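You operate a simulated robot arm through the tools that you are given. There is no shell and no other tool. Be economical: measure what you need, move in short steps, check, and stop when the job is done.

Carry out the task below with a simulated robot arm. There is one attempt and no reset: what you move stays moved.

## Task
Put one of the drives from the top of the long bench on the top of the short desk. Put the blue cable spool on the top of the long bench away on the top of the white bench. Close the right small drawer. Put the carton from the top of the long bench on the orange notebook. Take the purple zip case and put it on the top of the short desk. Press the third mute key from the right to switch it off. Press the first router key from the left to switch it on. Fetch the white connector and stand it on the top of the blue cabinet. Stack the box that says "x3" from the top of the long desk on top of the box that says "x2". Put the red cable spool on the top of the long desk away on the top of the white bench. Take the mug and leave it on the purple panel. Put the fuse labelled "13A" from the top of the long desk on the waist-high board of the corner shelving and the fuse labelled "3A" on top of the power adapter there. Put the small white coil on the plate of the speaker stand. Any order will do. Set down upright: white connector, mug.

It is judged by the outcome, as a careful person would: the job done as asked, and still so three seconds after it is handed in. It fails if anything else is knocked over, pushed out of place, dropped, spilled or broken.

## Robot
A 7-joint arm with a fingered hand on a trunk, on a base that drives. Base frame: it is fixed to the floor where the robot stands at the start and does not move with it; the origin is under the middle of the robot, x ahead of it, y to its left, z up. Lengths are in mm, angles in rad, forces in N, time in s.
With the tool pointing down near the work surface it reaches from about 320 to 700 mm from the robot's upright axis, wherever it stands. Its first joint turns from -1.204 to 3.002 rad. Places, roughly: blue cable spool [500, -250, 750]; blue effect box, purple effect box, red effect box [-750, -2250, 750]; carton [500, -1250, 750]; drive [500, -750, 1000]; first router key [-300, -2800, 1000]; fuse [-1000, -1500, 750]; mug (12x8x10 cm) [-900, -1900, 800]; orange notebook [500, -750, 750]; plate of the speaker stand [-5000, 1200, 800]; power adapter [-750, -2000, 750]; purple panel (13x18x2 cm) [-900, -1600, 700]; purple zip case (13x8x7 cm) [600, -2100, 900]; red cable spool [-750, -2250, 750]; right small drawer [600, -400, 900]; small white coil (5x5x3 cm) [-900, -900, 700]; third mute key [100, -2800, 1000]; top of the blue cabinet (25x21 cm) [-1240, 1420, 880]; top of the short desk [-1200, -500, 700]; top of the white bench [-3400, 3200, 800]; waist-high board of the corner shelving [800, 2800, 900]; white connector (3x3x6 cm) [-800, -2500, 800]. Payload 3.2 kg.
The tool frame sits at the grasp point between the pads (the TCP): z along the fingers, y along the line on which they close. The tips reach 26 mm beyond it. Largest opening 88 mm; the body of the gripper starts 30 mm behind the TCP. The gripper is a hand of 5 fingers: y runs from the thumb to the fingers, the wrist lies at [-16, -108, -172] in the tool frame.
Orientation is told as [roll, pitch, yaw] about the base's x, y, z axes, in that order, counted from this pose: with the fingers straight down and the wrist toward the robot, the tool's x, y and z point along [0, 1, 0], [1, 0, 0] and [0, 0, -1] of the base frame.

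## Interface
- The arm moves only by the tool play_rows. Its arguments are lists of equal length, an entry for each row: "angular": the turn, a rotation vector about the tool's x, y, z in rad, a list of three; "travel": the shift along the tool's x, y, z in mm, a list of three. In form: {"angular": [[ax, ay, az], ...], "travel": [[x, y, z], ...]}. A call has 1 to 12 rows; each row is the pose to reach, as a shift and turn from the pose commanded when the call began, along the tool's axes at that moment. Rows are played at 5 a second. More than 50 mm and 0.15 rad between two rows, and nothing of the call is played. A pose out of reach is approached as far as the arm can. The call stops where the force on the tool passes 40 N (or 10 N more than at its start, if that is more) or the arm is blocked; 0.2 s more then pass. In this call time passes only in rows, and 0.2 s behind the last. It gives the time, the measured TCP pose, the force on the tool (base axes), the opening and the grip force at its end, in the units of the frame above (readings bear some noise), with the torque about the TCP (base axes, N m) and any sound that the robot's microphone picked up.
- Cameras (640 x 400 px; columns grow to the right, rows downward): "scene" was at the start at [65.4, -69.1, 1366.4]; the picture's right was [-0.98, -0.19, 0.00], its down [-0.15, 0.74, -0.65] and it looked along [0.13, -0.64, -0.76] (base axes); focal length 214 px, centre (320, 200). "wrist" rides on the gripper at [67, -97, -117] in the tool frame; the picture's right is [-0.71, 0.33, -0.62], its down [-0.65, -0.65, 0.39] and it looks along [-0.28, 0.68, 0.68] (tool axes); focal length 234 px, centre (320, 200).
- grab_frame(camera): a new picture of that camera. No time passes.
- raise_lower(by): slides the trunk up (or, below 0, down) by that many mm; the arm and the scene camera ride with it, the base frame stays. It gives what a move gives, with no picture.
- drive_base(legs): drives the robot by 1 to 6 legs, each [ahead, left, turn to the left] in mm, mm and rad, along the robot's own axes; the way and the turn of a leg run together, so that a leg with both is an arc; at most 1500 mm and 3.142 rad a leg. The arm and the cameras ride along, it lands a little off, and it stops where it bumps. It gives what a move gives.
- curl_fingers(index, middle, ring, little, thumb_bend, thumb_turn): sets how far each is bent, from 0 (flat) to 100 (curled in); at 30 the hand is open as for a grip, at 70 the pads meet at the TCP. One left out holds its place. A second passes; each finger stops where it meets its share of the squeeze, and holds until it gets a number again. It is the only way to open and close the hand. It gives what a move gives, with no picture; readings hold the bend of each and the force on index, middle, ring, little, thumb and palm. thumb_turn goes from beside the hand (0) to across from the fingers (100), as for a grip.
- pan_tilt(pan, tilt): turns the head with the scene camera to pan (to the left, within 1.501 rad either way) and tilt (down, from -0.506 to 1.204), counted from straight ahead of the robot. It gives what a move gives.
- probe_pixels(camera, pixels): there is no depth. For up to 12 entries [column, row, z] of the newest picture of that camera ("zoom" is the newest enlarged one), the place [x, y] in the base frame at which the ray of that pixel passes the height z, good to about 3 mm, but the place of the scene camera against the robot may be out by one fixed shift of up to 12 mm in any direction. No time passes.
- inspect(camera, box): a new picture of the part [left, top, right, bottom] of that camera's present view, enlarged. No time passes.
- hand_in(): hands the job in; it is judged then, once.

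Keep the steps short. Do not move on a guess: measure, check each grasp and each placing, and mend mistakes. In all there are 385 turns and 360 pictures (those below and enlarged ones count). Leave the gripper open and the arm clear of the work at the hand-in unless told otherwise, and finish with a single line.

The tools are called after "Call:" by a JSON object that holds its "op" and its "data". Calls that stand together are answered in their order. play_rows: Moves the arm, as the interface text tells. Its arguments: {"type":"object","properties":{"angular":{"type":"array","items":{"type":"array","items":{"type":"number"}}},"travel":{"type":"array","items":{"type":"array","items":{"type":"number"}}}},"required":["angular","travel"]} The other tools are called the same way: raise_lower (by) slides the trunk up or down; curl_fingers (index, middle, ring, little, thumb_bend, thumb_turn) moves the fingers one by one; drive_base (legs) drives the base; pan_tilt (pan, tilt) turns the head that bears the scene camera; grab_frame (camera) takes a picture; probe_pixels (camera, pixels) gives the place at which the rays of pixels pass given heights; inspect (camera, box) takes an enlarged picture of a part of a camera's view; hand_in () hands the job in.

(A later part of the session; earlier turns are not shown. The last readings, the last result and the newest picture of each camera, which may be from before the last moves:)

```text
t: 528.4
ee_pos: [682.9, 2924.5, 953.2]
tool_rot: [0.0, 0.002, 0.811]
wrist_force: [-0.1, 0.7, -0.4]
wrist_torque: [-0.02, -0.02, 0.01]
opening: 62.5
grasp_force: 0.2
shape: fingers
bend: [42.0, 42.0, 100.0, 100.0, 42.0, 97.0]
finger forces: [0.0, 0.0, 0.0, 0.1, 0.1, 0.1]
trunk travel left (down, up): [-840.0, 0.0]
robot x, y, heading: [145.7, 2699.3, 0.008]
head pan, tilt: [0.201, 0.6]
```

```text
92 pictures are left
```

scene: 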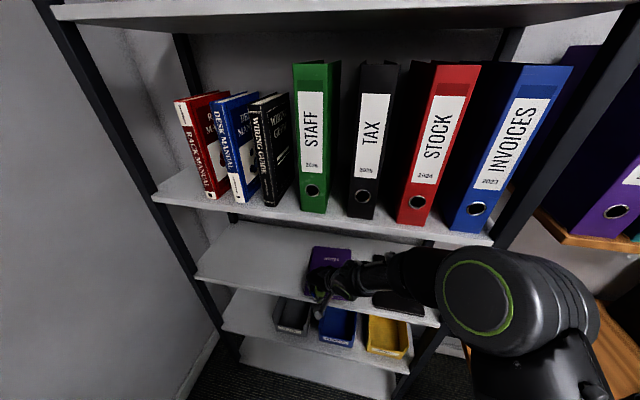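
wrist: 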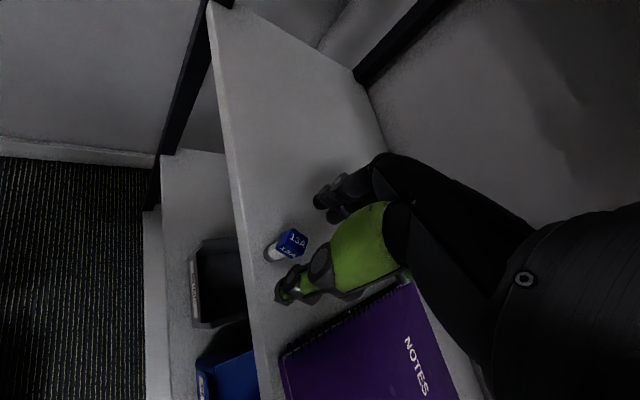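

Call:
{"op": "play_rows", "data": {"angular": [[0, 0, 0]], "travel": [[0, 0, -18]]}}

Call:
{"op": "drive_base", "data": {"legs": [[-400, 0, 0]]}}

Call:
{"op": "grab_frame", "data": {"camera": "scene"}}

Call:
{"op": "inspect", "data": {"camera": "scene", "box": [220, 130, 460, 310]}}

```text
t: 528.8
ee_pos: [683.7, 2924.6, 972.0]
tool_rot: [-0.001, 0.002, 0.81]
wrist_force: [-0.3, -0.6, -0.4]
wrist_torque: [-0.01, -0.06, -0.01]
opening: 62.7
grasp_force: 0.0
shape: fingers
bend: [42.0, 42.0, 100.0, 100.0, 42.0, 97.0]
finger forces: [0.0, 0.0, 0.1, 0.0, 0.0, 0.0]
trunk travel left (down, up): [-840.0, 0.0]
robot x, y, heading: [140.6, 2697.0, 0.009]
head pan, tilt: [0.201, 0.6]
```

```text
t: 531.3
ee_pos: [281.1, 2925.6, 970.7]
tool_rot: [-0.002, 0.003, 0.823]
wrist_force: [-0.6, -0.9, 0.1]
wrist_torque: [0.04, -0.01, -0.01]
opening: 62.5
grasp_force: 0.0
shape: fingers
bend: [42.0, 42.0, 100.0, 100.0, 42.0, 97.0]
finger forces: [0.1, 0.0, 0.0, 0.0, 0.0, 0.0]
trunk travel left (down, up): [-840.0, 0.0]
robot x, y, heading: [-250.7, 2689.4, 0.017]
head pan, tilt: [0.201, 0.6]
```

```text
91 pictures are left
```

scene: 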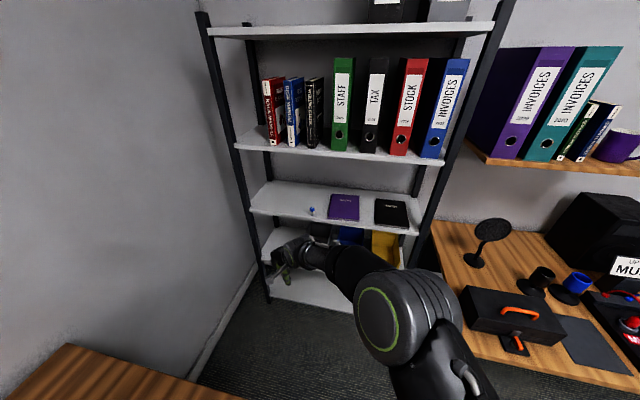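

```text
2.22 times, centred on (340, 220) of scene
```

zoom: 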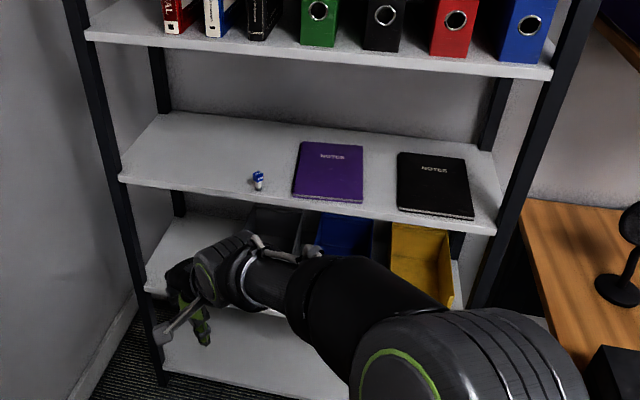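

Call:
{"op": "pan_tilt", "data": {"pan": 1.3, "tilt": 0.7}}

Call:
{"op": "grab_frame", "data": {"camera": "scene"}}

```text
t: 532.6
ee_pos: [282.0, 2926.0, 971.3]
tool_rot: [-0.003, 0.001, 0.824]
wrist_force: [0.1, -1.0, -0.3]
wrist_torque: [0.0, 0.0, 0.01]
opening: 62.5
grasp_force: 0.0
shape: fingers
bend: [42.0, 42.0, 100.0, 100.0, 42.0, 97.0]
finger forces: [0.1, 0.0, 0.0, 0.0, 0.1, 0.1]
trunk travel left (down, up): [-840.0, 0.0]
robot x, y, heading: [-252.6, 2691.8, 0.022]
head pan, tilt: [1.3, 0.7]
```

```text
89 pictures are left
```

scene: 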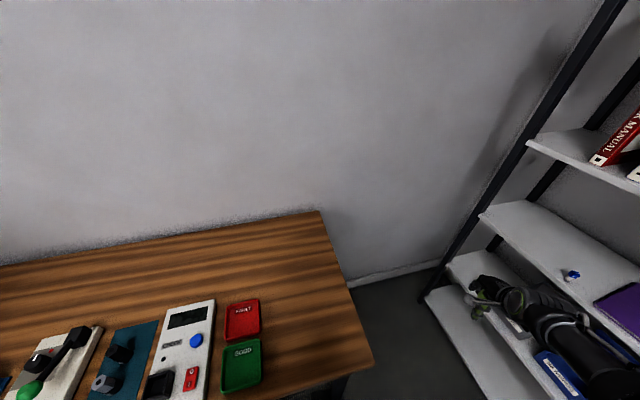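

Call:
{"op": "drive_base", "data": {"legs": [[-180, 0, -0.02], [0, -1480, 0], [0, -1000, 0]]}}

```text
t: 546.2
ee_pos: [97.1, 362.2, 970.9]
tool_rot: [-0.002, 0.001, 0.792]
wrist_force: [0.0, 0.0, -0.2]
wrist_torque: [-0.02, -0.02, 0.0]
opening: 62.4
grasp_force: 0.0
shape: fingers
bend: [42.0, 42.0, 100.0, 100.0, 42.0, 97.0]
finger forces: [0.1, 0.0, 0.0, 0.0, 0.0, 0.1]
trunk travel left (down, up): [-840.0, 0.0]
robot x, y, heading: [-442.0, 145.1, -0.007]
head pan, tilt: [1.3, 0.7]
```

Call:
{"op": "drive_base", "data": {"legs": [[170, 0, 0], [0, -1480, 0], [0, -400, 0], [0, 0, -1.56]]}}

Call:
{"op": "pan_tilt", "data": {"pan": 0.0, "tilt": 0.5}}

Call:
{"op": "grab_frame", "data": {"camera": "scene"}}

Call:
{"op": "inspect", "data": {"camera": "scene", "box": [170, 130, 430, 300]}}

```text
t: 560.5
ee_pos: [-117.7, -2284.4, 971.8]
tool_rot: [-0.003, 0.004, -0.819]
wrist_force: [-0.4, -1.2, 0.2]
wrist_torque: [0.01, 0.01, 0.03]
opening: 62.7
grasp_force: 0.1
shape: fingers
bend: [42.0, 42.0, 100.0, 100.0, 42.0, 97.0]
finger forces: [0.0, 0.0, 0.0, 0.1, 0.1, 0.0]
trunk travel left (down, up): [-840.0, 0.0]
robot x, y, heading: [-309.3, -1736.8, -1.621]
head pan, tilt: [1.3, 0.7]
```

```text
t: 562.0
ee_pos: [-117.6, -2284.9, 969.3]
tool_rot: [-0.002, 0.002, -0.818]
wrist_force: [-0.4, 0.1, 0.6]
wrist_torque: [0.02, 0.01, 0.02]
opening: 62.3
grasp_force: 0.1
shape: fingers
bend: [42.0, 42.0, 100.0, 100.0, 42.0, 97.0]
finger forces: [0.1, 0.0, 0.0, 0.0, 0.1, 0.1]
trunk travel left (down, up): [-840.0, 0.0]
robot x, y, heading: [-312.7, -1735.4, -1.618]
head pan, tilt: [0.0, 0.499]
```

```text
88 pictures are left
```

scene: 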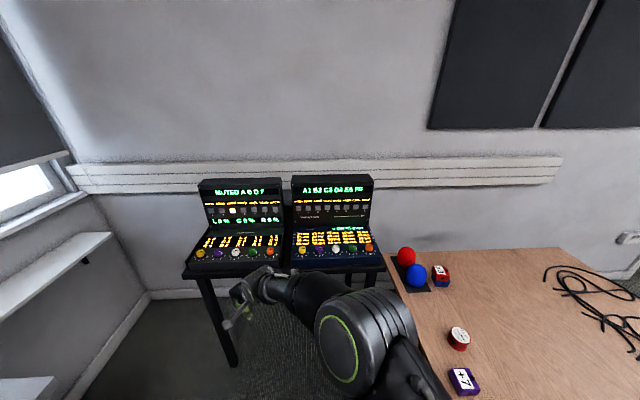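

```text
2.35 times, centred on (300, 215) of scene
```

zoom: 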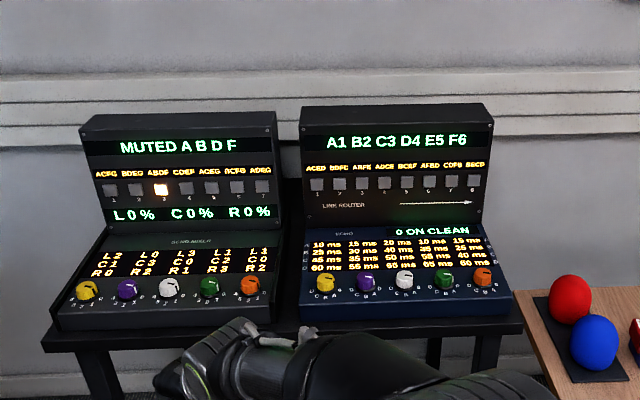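

Call:
{"op": "inspect", "data": {"camera": "scene", "box": [195, 175, 290, 235]}}

Call:
{"op": "inspect", "data": {"camera": "scene", "box": [285, 170, 380, 230]}}

```text
6.67 times, centred on (242, 205) of scene
```

zoom: 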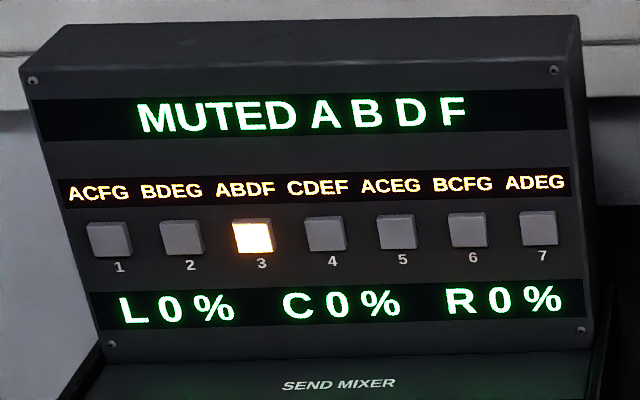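

```text
6.67 times, centred on (332, 200) of scene
```

zoom: 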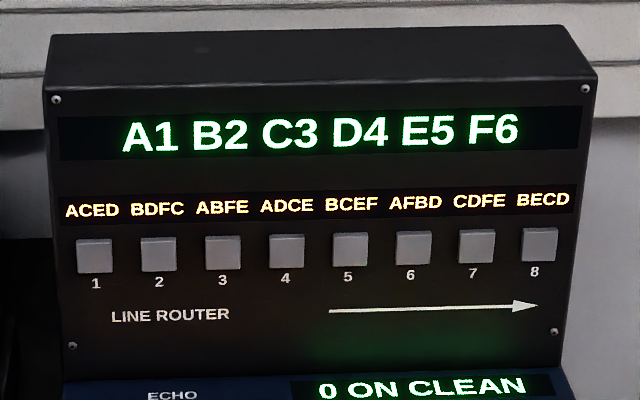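

Call:
{"op": "probe_pixels", "data": {"camera": "scene", "pixels": [[231.8, 210.5, 1000], [231.8, 210.5, 1050], [253.5, 209.5, 1000], [253.5, 209.5, 1050], [298.3, 208, 1000], [298.3, 208, 1050], [214, 218, 1000]]}}

```text
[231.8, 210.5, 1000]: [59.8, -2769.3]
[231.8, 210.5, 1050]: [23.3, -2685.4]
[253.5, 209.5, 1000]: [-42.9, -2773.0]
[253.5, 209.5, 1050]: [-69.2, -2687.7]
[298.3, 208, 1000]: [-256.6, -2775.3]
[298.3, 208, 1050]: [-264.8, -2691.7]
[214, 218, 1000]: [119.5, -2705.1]
```

The lit (on) mute key is number 3 at (~60,-2770), which matches the given place [100,-2800,1000]. I'll press that one. Router key 1 is at about (-257,-2775). Fold the hand into a thumb-and-index point and tilt it forward.

Call:
{"op": "curl_fingers", "data": {"index": 72, "middle": 100, "ring": 100, "little": 100, "thumb_bend": 70}}

Call:
{"op": "play_rows", "data": {"angular": [[0, 0, 0.115], [0, 0, 0.23], [0, 0, 0.345], [0, 0, 0.46], [0, 0, 0.575], [0, 0, 0.69], [0, 0, 0.8]], "travel": [[-31, -20, 0], [-63, -40, 0], [-95, -60, 0], [-126, -80, 0], [-158, -101, 0], [-190, -121, 0], [-221, -141, 0]]}}

Call:
{"op": "play_rows", "data": {"angular": [[-0.14, 0, 0], [-0.28, 0, 0], [-0.42, 0, 0], [-0.56, 0, 0], [-0.7, 0, 0], [-0.84, 0, 0], [-0.97, 0, 0], [-1.05, 0, 0]], "travel": [[0, 0, 0], [0, 0, 0], [0, 0, 0], [0, 0, 0], [0, 0, 0], [0, 0, 0], [0, 0, 0], [0, 0, 0]]}}

Call:
{"op": "grab_frame", "data": {"camera": "wrist"}}

```text
t: 563.0
ee_pos: [-118.2, -2284.8, 969.9]
tool_rot: [-0.001, 0.001, -0.82]
wrist_force: [-0.5, 0.7, 0.3]
wrist_torque: [0.0, -0.01, 0.02]
opening: 0.3
grasp_force: 0.1
shape: fingers
bend: [72.0, 100.0, 100.0, 100.0, 70.0, 97.0]
finger forces: [0.0, 0.1, 0.0, 0.0, 0.0, 0.0]
trunk travel left (down, up): [-840.0, 0.0]
robot x, y, heading: [-307.9, -1735.6, -1.619]
head pan, tilt: [0.0, 0.499]
```

```text
t: 564.6
ee_pos: [-376.2, -2331.9, 969.5]
tool_rot: [-0.001, -0.001, -1.619]
wrist_force: [-0.1, 0.2, 0.4]
wrist_torque: [0.0, 0.01, 0.05]
opening: 0.3
grasp_force: 0.0
shape: fingers
bend: [72.0, 100.0, 100.0, 100.0, 70.0, 97.0]
finger forces: [0.0, 0.0, 0.1, 0.0, 0.0, 0.1]
trunk travel left (down, up): [-840.0, 0.0]
robot x, y, heading: [-312.2, -1733.6, -1.622]
head pan, tilt: [0.0, 0.499]
```

```text
t: 566.4
ee_pos: [-375.4, -2332.7, 971.0]
tool_rot: [-0.007, -1.051, -1.61]
wrist_force: [-1.4, -1.0, 0.4]
wrist_torque: [-0.02, 0.04, 0.01]
opening: 0.3
grasp_force: 0.1
shape: fingers
bend: [72.0, 100.0, 100.0, 100.0, 70.0, 97.0]
finger forces: [0.0, 0.0, 0.1, 0.0, 0.0, 0.0]
trunk travel left (down, up): [-840.0, 0.0]
robot x, y, heading: [-310.7, -1738.0, -1.623]
head pan, tilt: [0.0, 0.499]
```

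```text
84 pictures are left
```

wrist: 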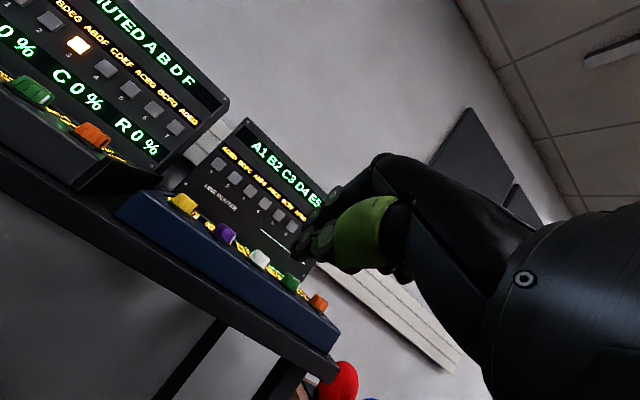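

Call:
{"op": "inspect", "data": {"camera": "wrist", "box": [190, 110, 330, 260]}}

Call:
{"op": "probe_pixels", "data": {"camera": "wrist", "pixels": [[218, 164, 980], [218, 164, 1000], [218, 164, 1020], [78, 46, 980], [78, 46, 1000], [78, 46, 1020]]}}

Call:
{"op": "grab_frame", "data": {"camera": "scene"}}

Call:
{"op": "inspect", "data": {"camera": "scene", "box": [190, 170, 390, 290]}}

```text
2.67 times, centred on (260, 185) of wrist
```

zoom: 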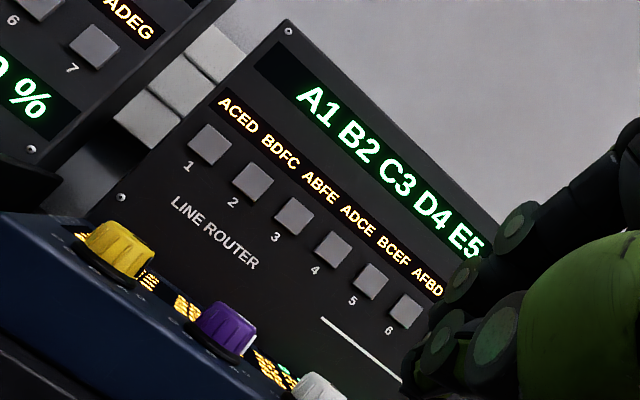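

```text
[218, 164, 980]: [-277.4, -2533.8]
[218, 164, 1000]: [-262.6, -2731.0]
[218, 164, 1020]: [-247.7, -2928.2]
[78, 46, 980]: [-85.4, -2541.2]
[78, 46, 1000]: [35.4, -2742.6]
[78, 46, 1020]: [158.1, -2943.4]
```

```text
82 pictures are left
```

scene: 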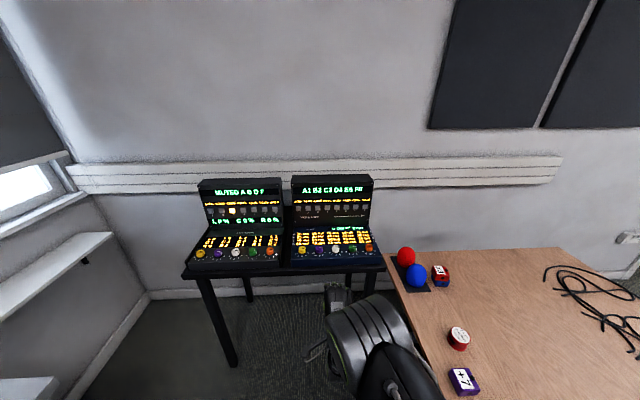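

```text
3.20 times, centred on (290, 230) of scene
```

zoom: 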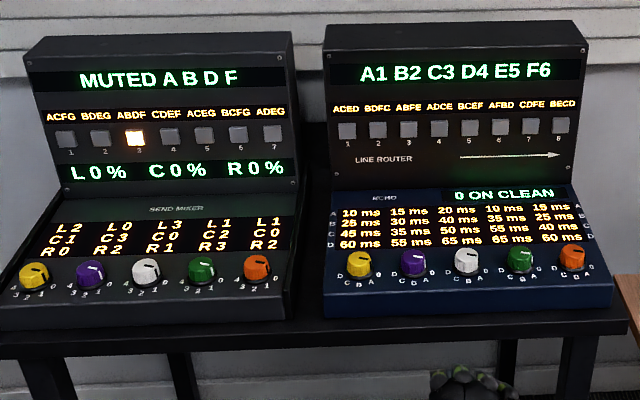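

Router key 1 triangulates to about (-259,-2770,1004), mute key 3 to (52,-2766,1003). Raise to key height and drive up in front of router key 1.

Call:
{"op": "play_rows", "data": {"angular": [[0, 0, 0]], "travel": [[0, 40, -23]]}}

Call:
{"op": "drive_base", "data": {"legs": [[0, 95, 0.04], [350, 0, 0]]}}

Call:
{"op": "grab_frame", "data": {"camera": "wrist"}}

Call:
{"op": "grab_frame", "data": {"camera": "scene"}}

```text
t: 566.8
ee_pos: [-374.1, -2330.6, 1016.8]
tool_rot: [-0.008, -1.05, -1.611]
wrist_force: [0.7, 0.8, 0.5]
wrist_torque: [0.02, 0.0, -0.01]
opening: 0.5
grasp_force: 0.1
shape: fingers
bend: [72.0, 100.0, 100.0, 100.0, 70.0, 97.0]
finger forces: [0.0, 0.0, 0.1, 0.1, 0.0, 0.1]
trunk travel left (down, up): [-840.0, 0.0]
robot x, y, heading: [-315.2, -1735.1, -1.618]
head pan, tilt: [0.0, 0.499]
```

```text
t: 569.9
ee_pos: [-260.3, -2702.6, 1016.4]
tool_rot: [-0.006, -1.051, -1.577]
wrist_force: [-0.8, 0.1, 0.1]
wrist_torque: [0.0, -0.01, 0.0]
opening: 0.3
grasp_force: 0.0
shape: fingers
bend: [72.0, 100.0, 100.0, 100.0, 70.0, 97.0]
finger forces: [0.1, 0.1, 0.0, 0.0, 0.0, 0.1]
trunk travel left (down, up): [-840.0, 0.0]
robot x, y, heading: [-218.8, -2102.1, -1.585]
head pan, tilt: [0.0, 0.499]
```

```text
80 pictures are left
```

wrist: 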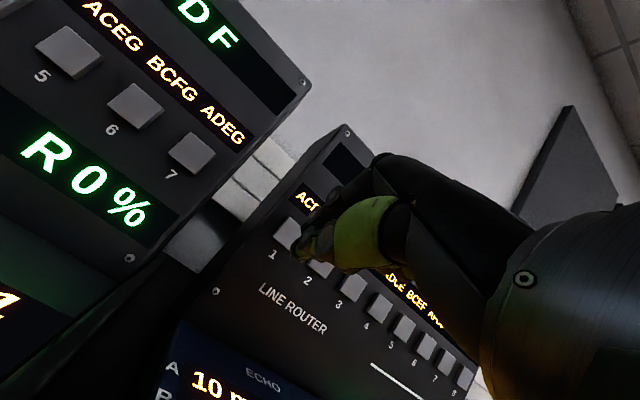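

```text
79 pictures are left
```

scene: 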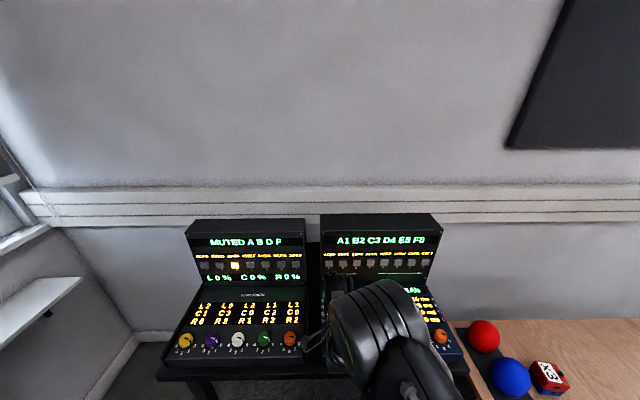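

Call:
{"op": "inspect", "data": {"camera": "wrist", "box": [250, 180, 370, 300]}}

Call:
{"op": "probe_pixels", "data": {"camera": "wrist", "pixels": [[286, 232, 1000], [286, 232, 1004], [286, 232, 1008], [320, 266, 1004], [350, 287, 1004], [378, 307, 1004]]}}

Call:
{"op": "inspect", "data": {"camera": "scene", "box": [310, 210, 450, 310]}}

```text
3.33 times, centred on (310, 240) of wrist
```

zoom: 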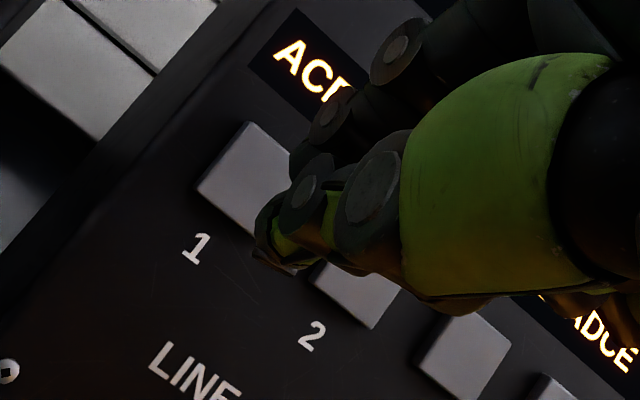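

```text
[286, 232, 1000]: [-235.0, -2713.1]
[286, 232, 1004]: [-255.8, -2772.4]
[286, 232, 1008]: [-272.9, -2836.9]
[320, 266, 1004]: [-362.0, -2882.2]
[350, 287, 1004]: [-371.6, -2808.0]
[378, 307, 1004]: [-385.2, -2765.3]
```

```text
4.00 times, centred on (380, 260) of scene
```

zoom: 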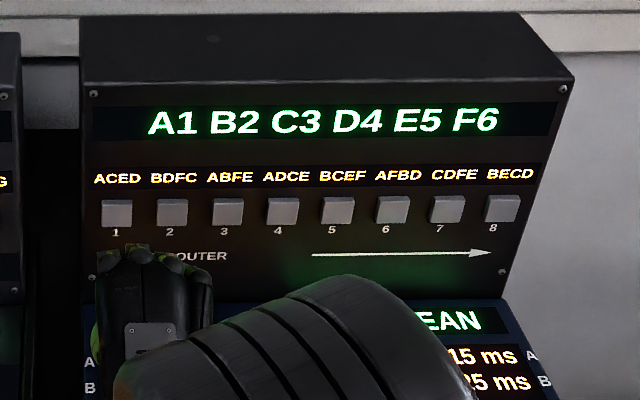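

Call:
{"op": "play_rows", "data": {"angular": [[0, 0, 0], [0, 0, 0]], "travel": [[0, 7, 13], [0, 14, 25]]}}

Call:
{"op": "inspect", "data": {"camera": "wrist", "box": [230, 160, 370, 300]}}

Call:
{"op": "inspect", "data": {"camera": "scene", "box": [310, 240, 380, 300]}}

```text
t: 570.5
ee_pos: [-259.5, -2731.8, 1013.8]
tool_rot: [-0.007, -1.051, -1.577]
wrist_force: [0.2, -0.2, 0.0]
wrist_torque: [0.0, -0.01, 0.03]
opening: 0.5
grasp_force: 0.0
shape: fingers
bend: [72.0, 100.0, 100.0, 100.0, 70.0, 97.0]
finger forces: [0.0, 0.1, 0.0, 0.0, 0.1, 0.1]
trunk travel left (down, up): [-840.0, 0.0]
robot x, y, heading: [-218.0, -2101.2, -1.592]
head pan, tilt: [0.0, 0.499]
```

```text
2.86 times, centred on (300, 230) of wrist
```

zoom: 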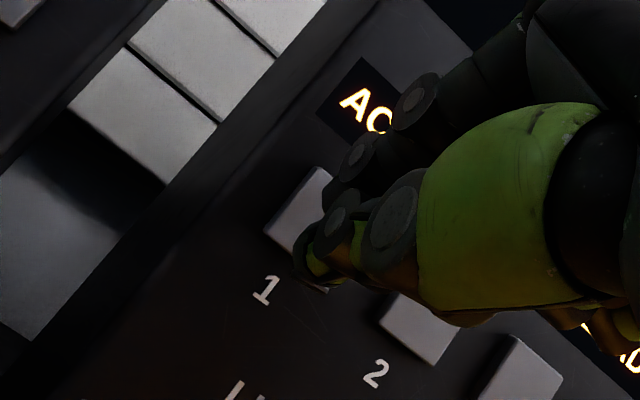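

```text
6.67 times, centred on (345, 270) of scene
```

zoom: 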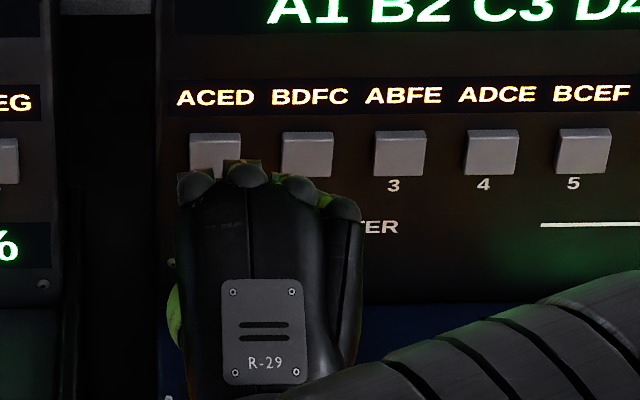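

Call:
{"op": "play_rows", "data": {"angular": [[0, 0, 0], [0, 0, 0], [0, 0, 0], [0, 0, 0]], "travel": [[8, 0, 0], [8, 4, 7], [8, 7, 12], [8, 9.5, 17]]}}

Call:
{"op": "inspect", "data": {"camera": "scene", "box": [310, 220, 450, 300]}}

```text
t: 571.5
ee_pos: [-253.9, -2751.0, 1015.4]
tool_rot: [-0.01, -1.048, -1.576]
wrist_force: [0.4, -0.9, 0.3]
wrist_torque: [-0.03, 0.0, -0.01]
opening: 0.5
grasp_force: 0.1
shape: fingers
bend: [72.0, 100.0, 100.0, 100.0, 70.0, 97.0]
finger forces: [0.0, 0.1, 0.1, 0.1, 0.0, 0.1]
trunk travel left (down, up): [-840.0, 0.0]
robot x, y, heading: [-217.6, -2100.5, -1.584]
head pan, tilt: [0.0, 0.499]
```

```text
4.57 times, centred on (380, 260) of scene
```

zoom: 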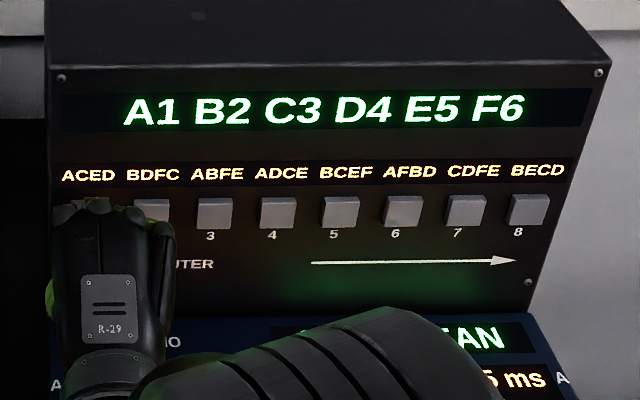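

Not in contact yet. Continue forward in small steps.

Call:
{"op": "play_rows", "data": {"angular": [[0, 0, 0], [0, 0, 0], [0, 0, 0], [0, 0, 0]], "travel": [[0, 2, 3.5], [0, 4, 7], [0, 6, 10.5], [0, 7.5, 13]]}}

Call:
{"op": "inspect", "data": {"camera": "scene", "box": [310, 220, 450, 300]}}

Call:
{"op": "inspect", "data": {"camera": "wrist", "box": [230, 160, 370, 300]}}

```text
t: 572.5
ee_pos: [-252.9, -2763.4, 1018.8]
tool_rot: [-0.008, -1.054, -1.577]
wrist_force: [0.7, 11.8, 4.6]
wrist_torque: [0.03, -0.04, 0.07]
opening: 0.0
grasp_force: 6.9
shape: fingers
bend: [73.0, 100.0, 100.0, 100.0, 69.0, 97.0]
finger forces: [14.5, 0.0, 0.0, 0.0, 0.1, 0.0]
trunk travel left (down, up): [-840.0, 0.0]
robot x, y, heading: [-217.0, -2106.4, -1.587]
head pan, tilt: [0.0, 0.499]
heard: click
```

```text
4.57 times, centred on (380, 260) of scene
```

zoom: 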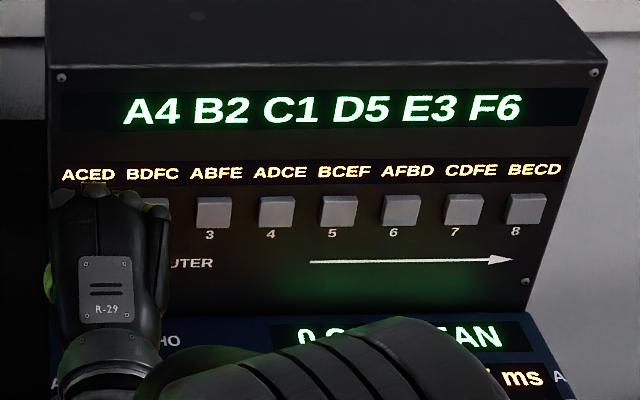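

```text
2.86 times, centred on (300, 230) of wrist
```

zoom: 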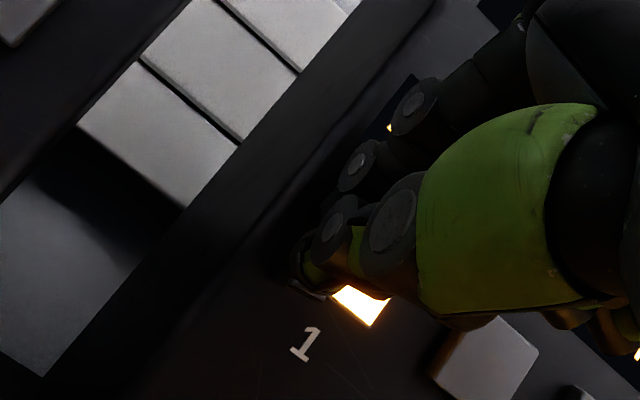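

Click heard, key 1 lights and the display changed. Back off.

Call:
{"op": "play_rows", "data": {"angular": [[0, 0, 0], [0, 0, 0], [0, 0, 0]], "travel": [[0, -10, -17], [0, -25, -43], [0, -40, -69]]}}

Call:
{"op": "drive_base", "data": {"legs": [[-120, 0, 0]]}}

Call:
{"op": "grab_frame", "data": {"camera": "scene"}}

Call:
{"op": "inspect", "data": {"camera": "scene", "box": [170, 180, 450, 340]}}

```text
t: 573.3
ee_pos: [-252.9, -2685.3, 1017.2]
tool_rot: [-0.007, -1.051, -1.576]
wrist_force: [0.3, -0.9, 0.0]
wrist_torque: [-0.01, 0.02, -0.01]
opening: 0.4
grasp_force: 0.0
shape: fingers
bend: [72.0, 100.0, 100.0, 100.0, 70.0, 97.0]
finger forces: [0.0, 0.0, 0.0, 0.0, 0.1, 0.0]
trunk travel left (down, up): [-840.0, 0.0]
robot x, y, heading: [-221.8, -2100.5, -1.591]
head pan, tilt: [0.0, 0.499]
```

```text
t: 574.5
ee_pos: [-252.1, -2564.2, 1016.0]
tool_rot: [-0.006, -1.05, -1.577]
wrist_force: [-0.3, -0.3, -0.2]
wrist_torque: [0.0, -0.01, 0.0]
opening: 0.2
grasp_force: 0.0
shape: fingers
bend: [72.0, 100.0, 100.0, 100.0, 70.0, 97.0]
finger forces: [0.2, 0.0, 0.0, 0.0, 0.0, 0.1]
trunk travel left (down, up): [-840.0, 0.0]
robot x, y, heading: [-215.0, -1980.1, -1.594]
head pan, tilt: [0.0, 0.499]
```

```text
71 pictures are left
```

scene: 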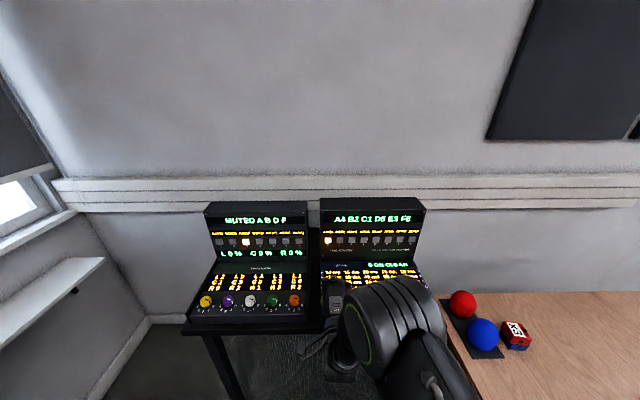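

```text
2.29 times, centred on (310, 260) of scene
```

zoom: 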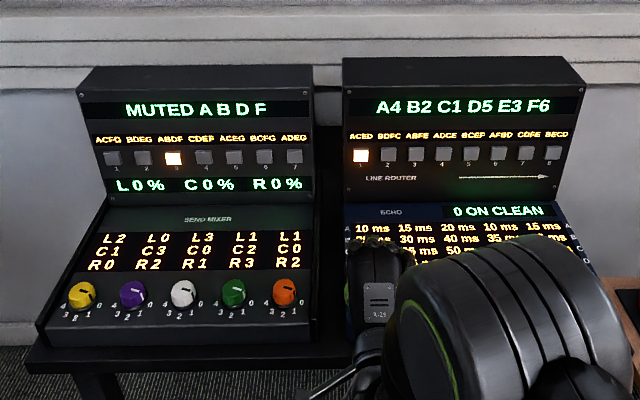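

Call:
{"op": "drive_base", "data": {"legs": [[0, 297, 0.018]]}}

Call:
{"op": "grab_frame", "data": {"camera": "wrist"}}

Call:
{"op": "probe_pixels", "data": {"camera": "wrist", "pixels": [[320, 240, 1003]]}}

```text
t: 576.6
ee_pos: [52.7, -2567.5, 1016.5]
tool_rot: [-0.007, -1.051, -1.565]
wrist_force: [-0.2, -0.3, -0.1]
wrist_torque: [0.0, 0.01, 0.03]
opening: 0.5
grasp_force: 0.1
shape: fingers
bend: [72.0, 100.0, 100.0, 100.0, 70.0, 97.0]
finger forces: [0.0, 0.0, 0.1, 0.0, 0.0, 0.1]
trunk travel left (down, up): [-840.0, 0.0]
robot x, y, heading: [79.7, -1982.8, -1.58]
head pan, tilt: [0.0, 0.499]
```

```text
69 pictures are left
```

wrist: 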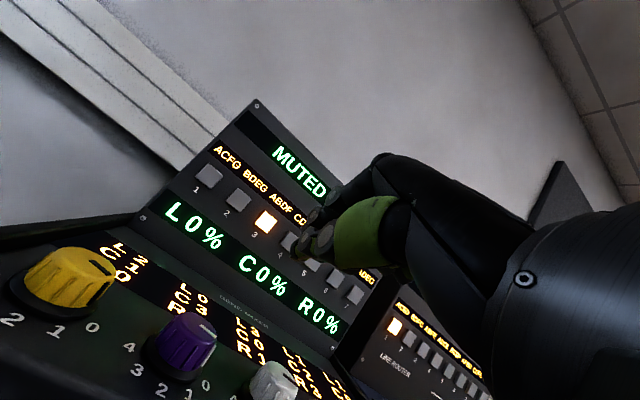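

```text
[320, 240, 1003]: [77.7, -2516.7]
```

Call:
{"op": "probe_pixels", "data": {"camera": "wrist", "pixels": [[265, 221, 996], [265, 221, 1000], [265, 221, 1004], [393, 326, 1003]]}}

Call:
{"op": "drive_base", "data": {"legs": [[135, 0, 0]]}}

Call:
{"op": "inspect", "data": {"camera": "wrist", "box": [200, 140, 380, 320]}}

Call:
{"op": "inspect", "data": {"camera": "scene", "box": [240, 200, 400, 310]}}

```text
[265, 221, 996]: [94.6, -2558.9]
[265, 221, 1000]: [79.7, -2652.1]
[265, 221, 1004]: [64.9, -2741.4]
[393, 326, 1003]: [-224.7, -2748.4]
```

```text
t: 577.9
ee_pos: [51.7, -2699.6, 1015.9]
tool_rot: [-0.007, -1.05, -1.568]
wrist_force: [0.0, -0.5, -1.2]
wrist_torque: [-0.02, 0.01, 0.0]
opening: 0.4
grasp_force: 0.0
shape: fingers
bend: [72.0, 100.0, 100.0, 100.0, 70.0, 97.0]
finger forces: [0.0, 0.1, 0.0, 0.0, 0.0, 0.0]
trunk travel left (down, up): [-840.0, 0.0]
robot x, y, heading: [80.5, -2118.3, -1.581]
head pan, tilt: [0.0, 0.499]
```

```text
2.22 times, centred on (290, 230) of wrist
```

zoom: 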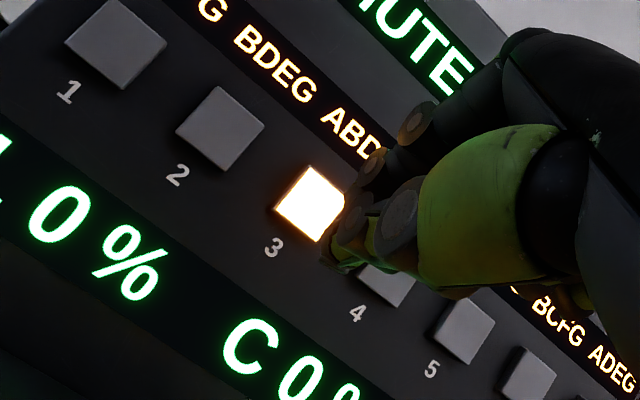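

```text
3.64 times, centred on (320, 255) of scene
```

zoom: 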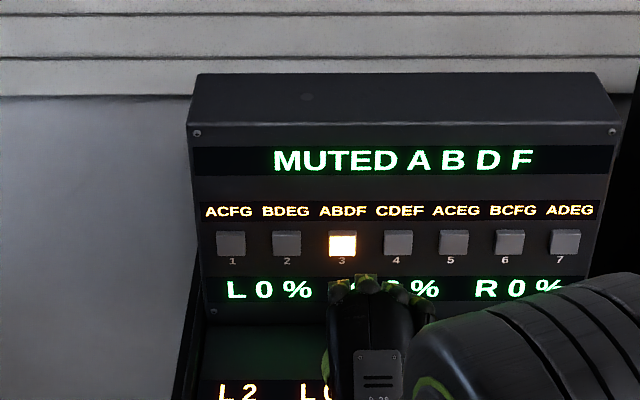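

Call:
{"op": "play_rows", "data": {"angular": [[0, 0, 0], [0, 0, 0], [0, 0, 0], [0, 0, 0]], "travel": [[12, 0, 0], [12, 8, 14], [12, 16, 28], [12, 22, 38]]}}

Call:
{"op": "inspect", "data": {"camera": "wrist", "box": [220, 150, 380, 310]}}

Call:
{"op": "inspect", "data": {"camera": "scene", "box": [270, 230, 350, 290]}}

```text
t: 578.9
ee_pos: [61.5, -2743.8, 1016.1]
tool_rot: [-0.01, -1.048, -1.566]
wrist_force: [-0.5, 1.0, -0.3]
wrist_torque: [-0.01, 0.02, 0.0]
opening: 0.4
grasp_force: 0.1
shape: fingers
bend: [72.0, 100.0, 100.0, 100.0, 70.0, 97.0]
finger forces: [0.0, 0.0, 0.0, 0.0, 0.0, 0.1]
trunk travel left (down, up): [-840.0, 0.0]
robot x, y, heading: [83.3, -2115.9, -1.579]
head pan, tilt: [0.0, 0.499]
```

```text
2.50 times, centred on (300, 230) of wrist
```

zoom: 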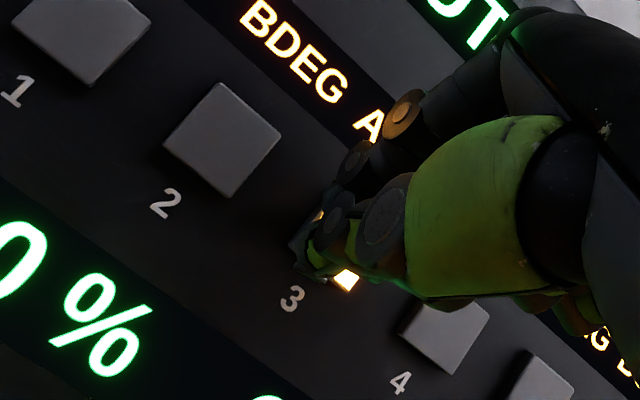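

```text
6.67 times, centred on (310, 260) of scene
```

zoom: 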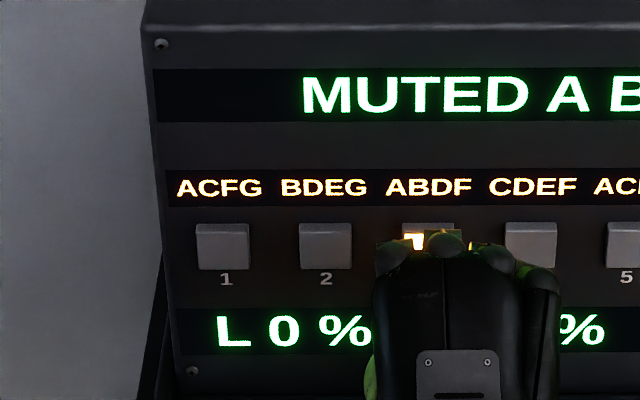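

Well centred on key 3. Push until the click.

Call:
{"op": "play_rows", "data": {"angular": [[0, 0, 0], [0, 0, 0], [0, 0, 0], [0, 0, 0]], "travel": [[0, 4, 6.5], [0, 6, 10.5], [0, 8, 14], [0, 9.5, 17]]}}

Call:
{"op": "inspect", "data": {"camera": "scene", "box": [240, 200, 400, 310]}}

```text
t: 579.9
ee_pos: [62.4, -2760.2, 1016.6]
tool_rot: [-0.007, -1.054, -1.566]
wrist_force: [1.0, 10.3, 3.2]
wrist_torque: [0.03, 0.0, 0.03]
opening: 0.3
grasp_force: 6.5
shape: fingers
bend: [73.0, 100.0, 100.0, 100.0, 69.0, 97.0]
finger forces: [12.6, 0.1, 0.0, 0.0, 0.1, 0.1]
trunk travel left (down, up): [-840.0, 0.0]
robot x, y, heading: [78.4, -2116.0, -1.577]
head pan, tilt: [0.0, 0.499]
heard: click
```

```text
3.64 times, centred on (320, 255) of scene
```

zoom: 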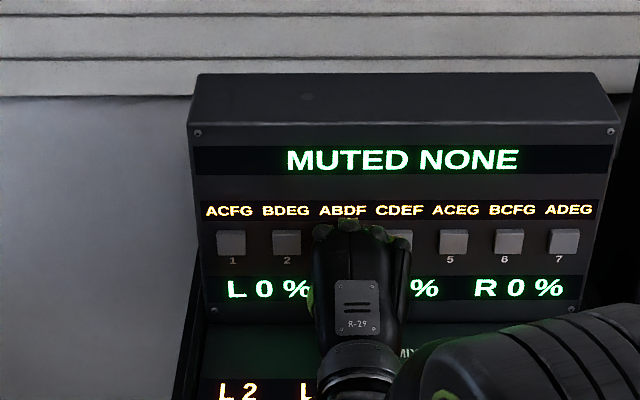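

Mute key 3 is off ("MUTED NONE"). Back off, untilt, and open the hand.

Call:
{"op": "play_rows", "data": {"angular": [[0, 0, 0], [0, 0, 0], [0, 0, 0]], "travel": [[0, -10, -17], [0, -25, -43], [0, -40, -69]]}}

Call:
{"op": "drive_base", "data": {"legs": [[-300, 0, 0], [0, -200, 0]]}}

Call:
{"op": "play_rows", "data": {"angular": [[0.14, 0, 0], [0.28, 0, 0], [0.42, 0, 0], [0.56, 0, 0], [0.7, 0, 0], [0.84, 0, 0], [0.97, 0, 0], [1.05, 0, 0]], "travel": [[0, 0, 0], [0, 0, 0], [0, 0, 0], [0, 0, 0], [0, 0, 0], [0, 0, 0], [0, 0, 0], [0, 0, 0]]}}

Call:
{"op": "inspect", "data": {"camera": "scene", "box": [200, 150, 520, 330]}}

```text
t: 580.7
ee_pos: [63.4, -2682.3, 1013.8]
tool_rot: [-0.008, -1.052, -1.567]
wrist_force: [0.2, 0.7, -0.3]
wrist_torque: [0.02, 0.0, -0.01]
opening: 0.1
grasp_force: 0.1
shape: fingers
bend: [72.0, 100.0, 100.0, 100.0, 70.0, 97.0]
finger forces: [0.0, 0.0, 0.1, 0.0, 0.0, 0.0]
trunk travel left (down, up): [-840.0, 0.0]
robot x, y, heading: [81.2, -2116.0, -1.58]
head pan, tilt: [0.0, 0.499]
```

```text
t: 583.9
ee_pos: [-130.7, -2374.8, 1013.5]
tool_rot: [-0.007, -1.052, -1.564]
wrist_force: [0.1, -0.4, -1.1]
wrist_torque: [-0.01, 0.0, 0.02]
opening: 0.5
grasp_force: 0.1
shape: fingers
bend: [72.0, 100.0, 100.0, 100.0, 70.0, 97.0]
finger forces: [0.0, 0.0, 0.0, 0.0, 0.1, 0.0]
trunk travel left (down, up): [-840.0, 0.0]
robot x, y, heading: [-113.4, -1806.6, -1.573]
head pan, tilt: [0.0, 0.499]
```

```text
t: 585.7
ee_pos: [-131.6, -2380.0, 1014.1]
tool_rot: [-0.009, -0.08, -1.579]
wrist_force: [0.0, 0.0, -0.7]
wrist_torque: [0.01, -0.03, -0.03]
opening: 0.3
grasp_force: 0.1
shape: fingers
bend: [72.0, 100.0, 100.0, 100.0, 70.0, 97.0]
finger forces: [0.0, 0.1, 0.0, 0.0, 0.0, 0.1]
out of reach, approached as far as the arm can: row 8
trunk travel left (down, up): [-840.0, 0.0]
robot x, y, heading: [-116.0, -1812.0, -1.574]
head pan, tilt: [0.0, 0.499]
```

```text
2.00 times, centred on (360, 240) of scene
```

zoom: 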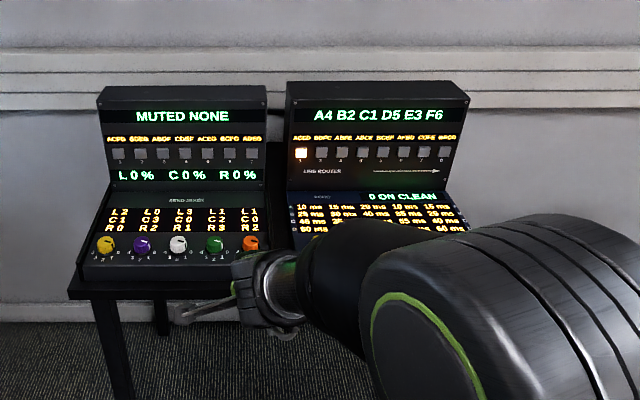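

Call:
{"op": "play_rows", "data": {"angular": [[0.02, 0, -0.13], [0.04, 0, -0.26], [0.06, 0, -0.39], [0.08, 0, -0.52], [0.08, 0, -0.66], [0.08, 0, -0.8]], "travel": [[5, -4, 10], [10, -8, 20], [15, -12, 30], [20, -16, 40], [25, -20, 50], [30, -20, 60]]}}

Call:
{"op": "curl_fingers", "data": {"index": 30, "middle": 30, "ring": 30, "little": 30, "thumb_bend": 30}}

Call:
{"op": "drive_base", "data": {"legs": [[0, 0, -1.56], [0, 450, 0], [100, 0, 0]]}}

Call:
{"op": "grab_frame", "data": {"camera": "wrist"}}

Call:
{"op": "grab_frame", "data": {"camera": "scene"}}

```text
t: 587.1
ee_pos: [-100.9, -2365.1, 952.3]
tool_rot: [-0.033, 0.023, -0.781]
wrist_force: [-0.1, 0.0, 0.7]
wrist_torque: [0.0, 0.02, 0.01]
opening: 0.5
grasp_force: 0.0
shape: fingers
bend: [72.0, 100.0, 100.0, 100.0, 70.0, 97.0]
finger forces: [0.0, 0.0, 0.0, 0.1, 0.0, 0.0]
trunk travel left (down, up): [-840.0, 0.0]
robot x, y, heading: [-115.8, -1810.6, -1.577]
head pan, tilt: [0.0, 0.499]
```

```text
t: 588.1
ee_pos: [-100.6, -2365.0, 953.0]
tool_rot: [-0.036, 0.023, -0.779]
wrist_force: [0.5, -0.2, 0.0]
wrist_torque: [0.01, 0.04, -0.01]
opening: 87.4
grasp_force: 0.0
shape: fingers
bend: [30.0, 30.0, 30.0, 30.0, 30.0, 97.0]
finger forces: [0.0, 0.0, 0.0, 0.0, 0.0, 0.0]
trunk travel left (down, up): [-840.0, 0.0]
robot x, y, heading: [-115.3, -1811.4, -1.573]
head pan, tilt: [0.0, 0.499]
```

```text
t: 595.5
ee_pos: [-773.3, -2287.0, 952.1]
tool_rot: [-0.035, 0.023, -2.348]
wrist_force: [0.0, 0.6, 0.5]
wrist_torque: [-0.02, 0.01, 0.02]
opening: 87.3
grasp_force: 0.1
shape: fingers
bend: [30.0, 30.0, 30.0, 30.0, 30.0, 97.0]
finger forces: [0.1, 0.0, 0.0, 0.0, 0.0, 0.1]
trunk travel left (down, up): [-840.0, 0.0]
robot x, y, heading: [-220.1, -2273.3, 3.138]
head pan, tilt: [0.0, 0.499]
```

```text
62 pictures are left
```

wrist: 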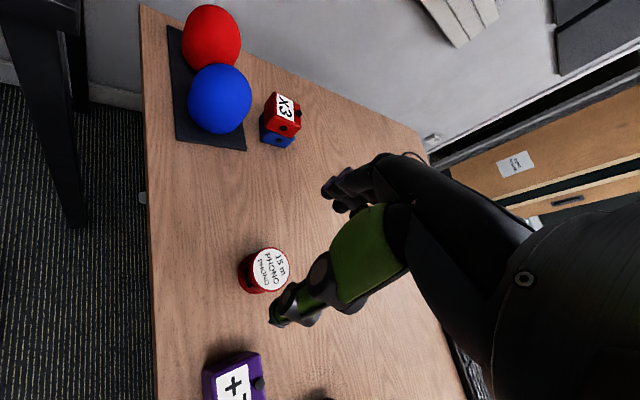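

```text
61 pictures are left
```

scene: 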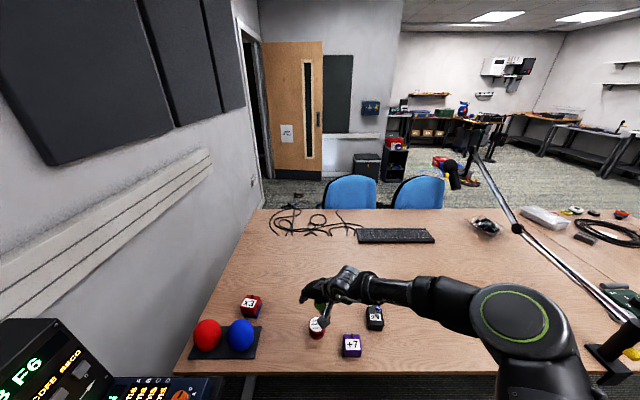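

Call:
{"op": "probe_pixels", "data": {"camera": "wrist", "pixels": [[270, 268, 775], [250, 270, 775], [292, 268, 775], [270, 248, 775], [255, 282, 735], [233, 352, 760]]}}

```text
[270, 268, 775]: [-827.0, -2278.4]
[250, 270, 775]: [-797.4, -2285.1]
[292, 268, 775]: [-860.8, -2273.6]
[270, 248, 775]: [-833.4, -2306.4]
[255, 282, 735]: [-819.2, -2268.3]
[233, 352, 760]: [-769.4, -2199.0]
```

Call:
{"op": "drive_base", "data": {"legs": [[54, -8, 0]]}}

Call:
{"op": "play_rows", "data": {"angular": [[-0.023, 0.035, 0]], "travel": [[0, 0, 0]]}}

Call:
{"op": "raise_lower", "data": {"by": -120}}

Call:
{"op": "grab_frame", "data": {"camera": "wrist"}}

```text
t: 596.4
ee_pos: [-826.0, -2277.4, 952.2]
tool_rot: [-0.039, 0.021, -2.349]
wrist_force: [0.6, -0.1, 0.0]
wrist_torque: [-0.03, 0.02, -0.03]
opening: 87.5
grasp_force: 0.0
shape: fingers
bend: [30.0, 30.0, 30.0, 30.0, 30.0, 97.0]
finger forces: [0.1, 0.1, 0.0, 0.1, 0.1, 0.0]
trunk travel left (down, up): [-840.0, 0.0]
robot x, y, heading: [-275.0, -2261.4, 3.135]
head pan, tilt: [0.0, 0.499]
```

```text
t: 596.8
ee_pos: [-826.3, -2277.2, 953.9]
tool_rot: [0.0, -0.002, -2.346]
wrist_force: [0.5, 0.2, 0.8]
wrist_torque: [0.0, 0.04, -0.02]
opening: 87.5
grasp_force: 0.0
shape: fingers
bend: [30.0, 30.0, 30.0, 30.0, 30.0, 97.0]
finger forces: [0.1, 0.1, 0.0, 0.0, 0.0, 0.0]
trunk travel left (down, up): [-840.0, 0.0]
robot x, y, heading: [-272.6, -2262.8, 3.134]
head pan, tilt: [0.0, 0.499]
```

```text
t: 598.3
ee_pos: [-827.0, -2277.7, 833.2]
tool_rot: [0.0, 0.001, -2.347]
wrist_force: [0.4, 0.0, -0.6]
wrist_torque: [0.01, 0.01, 0.0]
opening: 87.7
grasp_force: 0.0
shape: fingers
bend: [30.0, 30.0, 30.0, 30.0, 30.0, 97.0]
finger forces: [0.0, 0.0, 0.0, 0.0, 0.0, 0.1]
trunk travel left (down, up): [-720.0, 120.0]
robot x, y, heading: [-271.4, -2259.6, 3.138]
head pan, tilt: [0.0, 0.499]
```

```text
60 pictures are left
```

wrist: 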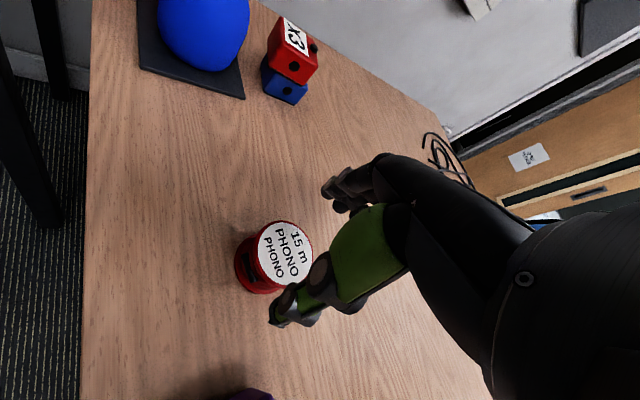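

Call:
{"op": "probe_pixels", "data": {"camera": "wrist", "pixels": [[285, 251, 775], [258, 250, 775], [313, 254, 775], [290, 222, 775]]}}

Call:
{"op": "inspect", "data": {"camera": "wrist", "box": [240, 0, 340, 120]}}

```text
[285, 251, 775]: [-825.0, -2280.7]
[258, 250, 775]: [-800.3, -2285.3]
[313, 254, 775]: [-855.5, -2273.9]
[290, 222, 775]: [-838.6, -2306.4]
```

```text
3.33 times, centred on (290, 60) of wrist
```

zoom: 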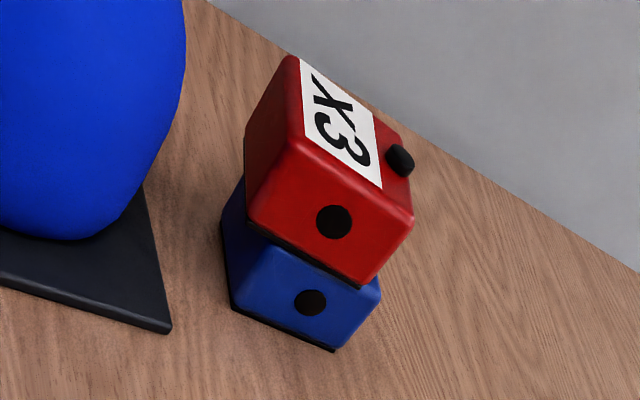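

Call:
{"op": "raise_lower", "data": {"by": -71}}

Call:
{"op": "curl_fingers", "data": {"index": 70, "middle": 70, "ring": 70, "little": 70, "thumb_bend": 70}}

Call:
{"op": "raise_lower", "data": {"by": 191}}

Call:
{"op": "grab_frame", "data": {"camera": "wrist"}}

```text
t: 599.4
ee_pos: [-827.1, -2277.5, 762.6]
tool_rot: [-0.001, 0.001, -2.348]
wrist_force: [-0.7, -0.4, 0.1]
wrist_torque: [0.0, -0.01, -0.02]
opening: 87.9
grasp_force: 0.4
shape: fingers
bend: [30.0, 30.0, 30.0, 30.0, 30.0, 97.0]
finger forces: [0.3, 0.0, 0.0, 0.0, 0.0, 0.0]
trunk travel left (down, up): [-649.0, 191.0]
robot x, y, heading: [-271.3, -2259.2, 3.139]
head pan, tilt: [0.0, 0.499]
```

```text
t: 600.4
ee_pos: [-827.4, -2277.0, 761.4]
tool_rot: [0.0, -0.002, -2.349]
wrist_force: [-1.2, 0.3, 4.7]
wrist_torque: [-0.12, 0.17, -0.01]
opening: 66.1
grasp_force: 27.3
shape: fingers
bend: [42.0, 51.0, 62.0, 70.0, 45.0, 95.0]
finger forces: [13.8, 7.3, 4.8, 0.0, 28.1, 0.0]
trunk travel left (down, up): [-649.0, 191.0]
robot x, y, heading: [-271.6, -2260.8, 3.14]
head pan, tilt: [0.0, 0.499]
```

```text
t: 602.5
ee_pos: [-826.1, -2276.9, 952.8]
tool_rot: [0.001, 0.0, -2.349]
wrist_force: [-0.3, -1.4, -1.4]
wrist_torque: [0.04, 0.01, -0.01]
opening: 66.1
grasp_force: 25.3
shape: fingers
bend: [42.0, 51.0, 62.0, 70.0, 45.0, 95.0]
finger forces: [13.0, 6.6, 4.6, 0.0, 27.1, 0.0]
trunk travel left (down, up): [-840.0, 0.0]
robot x, y, heading: [-272.6, -2260.1, 3.147]
head pan, tilt: [0.0, 0.499]
```

```text
58 pictures are left
```

wrist: 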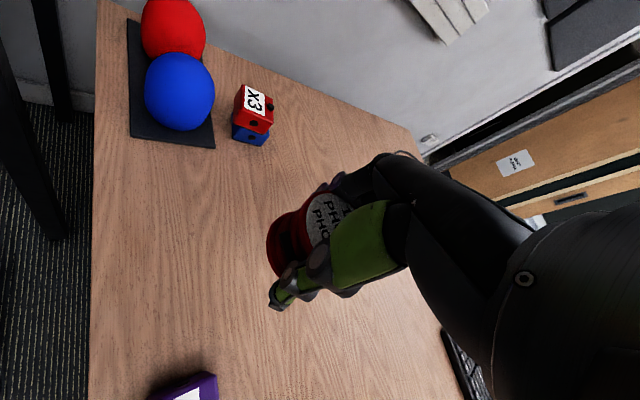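

Call:
{"op": "drive_base", "data": {"legs": [[-190, 0, -0.006], [0, -1480, 0], [0, -1250, 0]]}}

```text
t: 617.1
ee_pos: [-676.4, 491.4, 952.4]
tool_rot: [-0.001, 0.0, -2.323]
wrist_force: [0.2, -0.4, -2.0]
wrist_torque: [0.02, 0.02, -0.01]
opening: 65.9
grasp_force: 25.6
shape: fingers
bend: [42.0, 51.0, 62.0, 70.0, 45.0, 95.0]
finger forces: [13.2, 6.7, 4.7, 0.0, 26.9, 0.0]
trunk travel left (down, up): [-840.0, 0.0]
robot x, y, heading: [-121.8, 518.9, -3.118]
head pan, tilt: [0.0, 0.499]
```

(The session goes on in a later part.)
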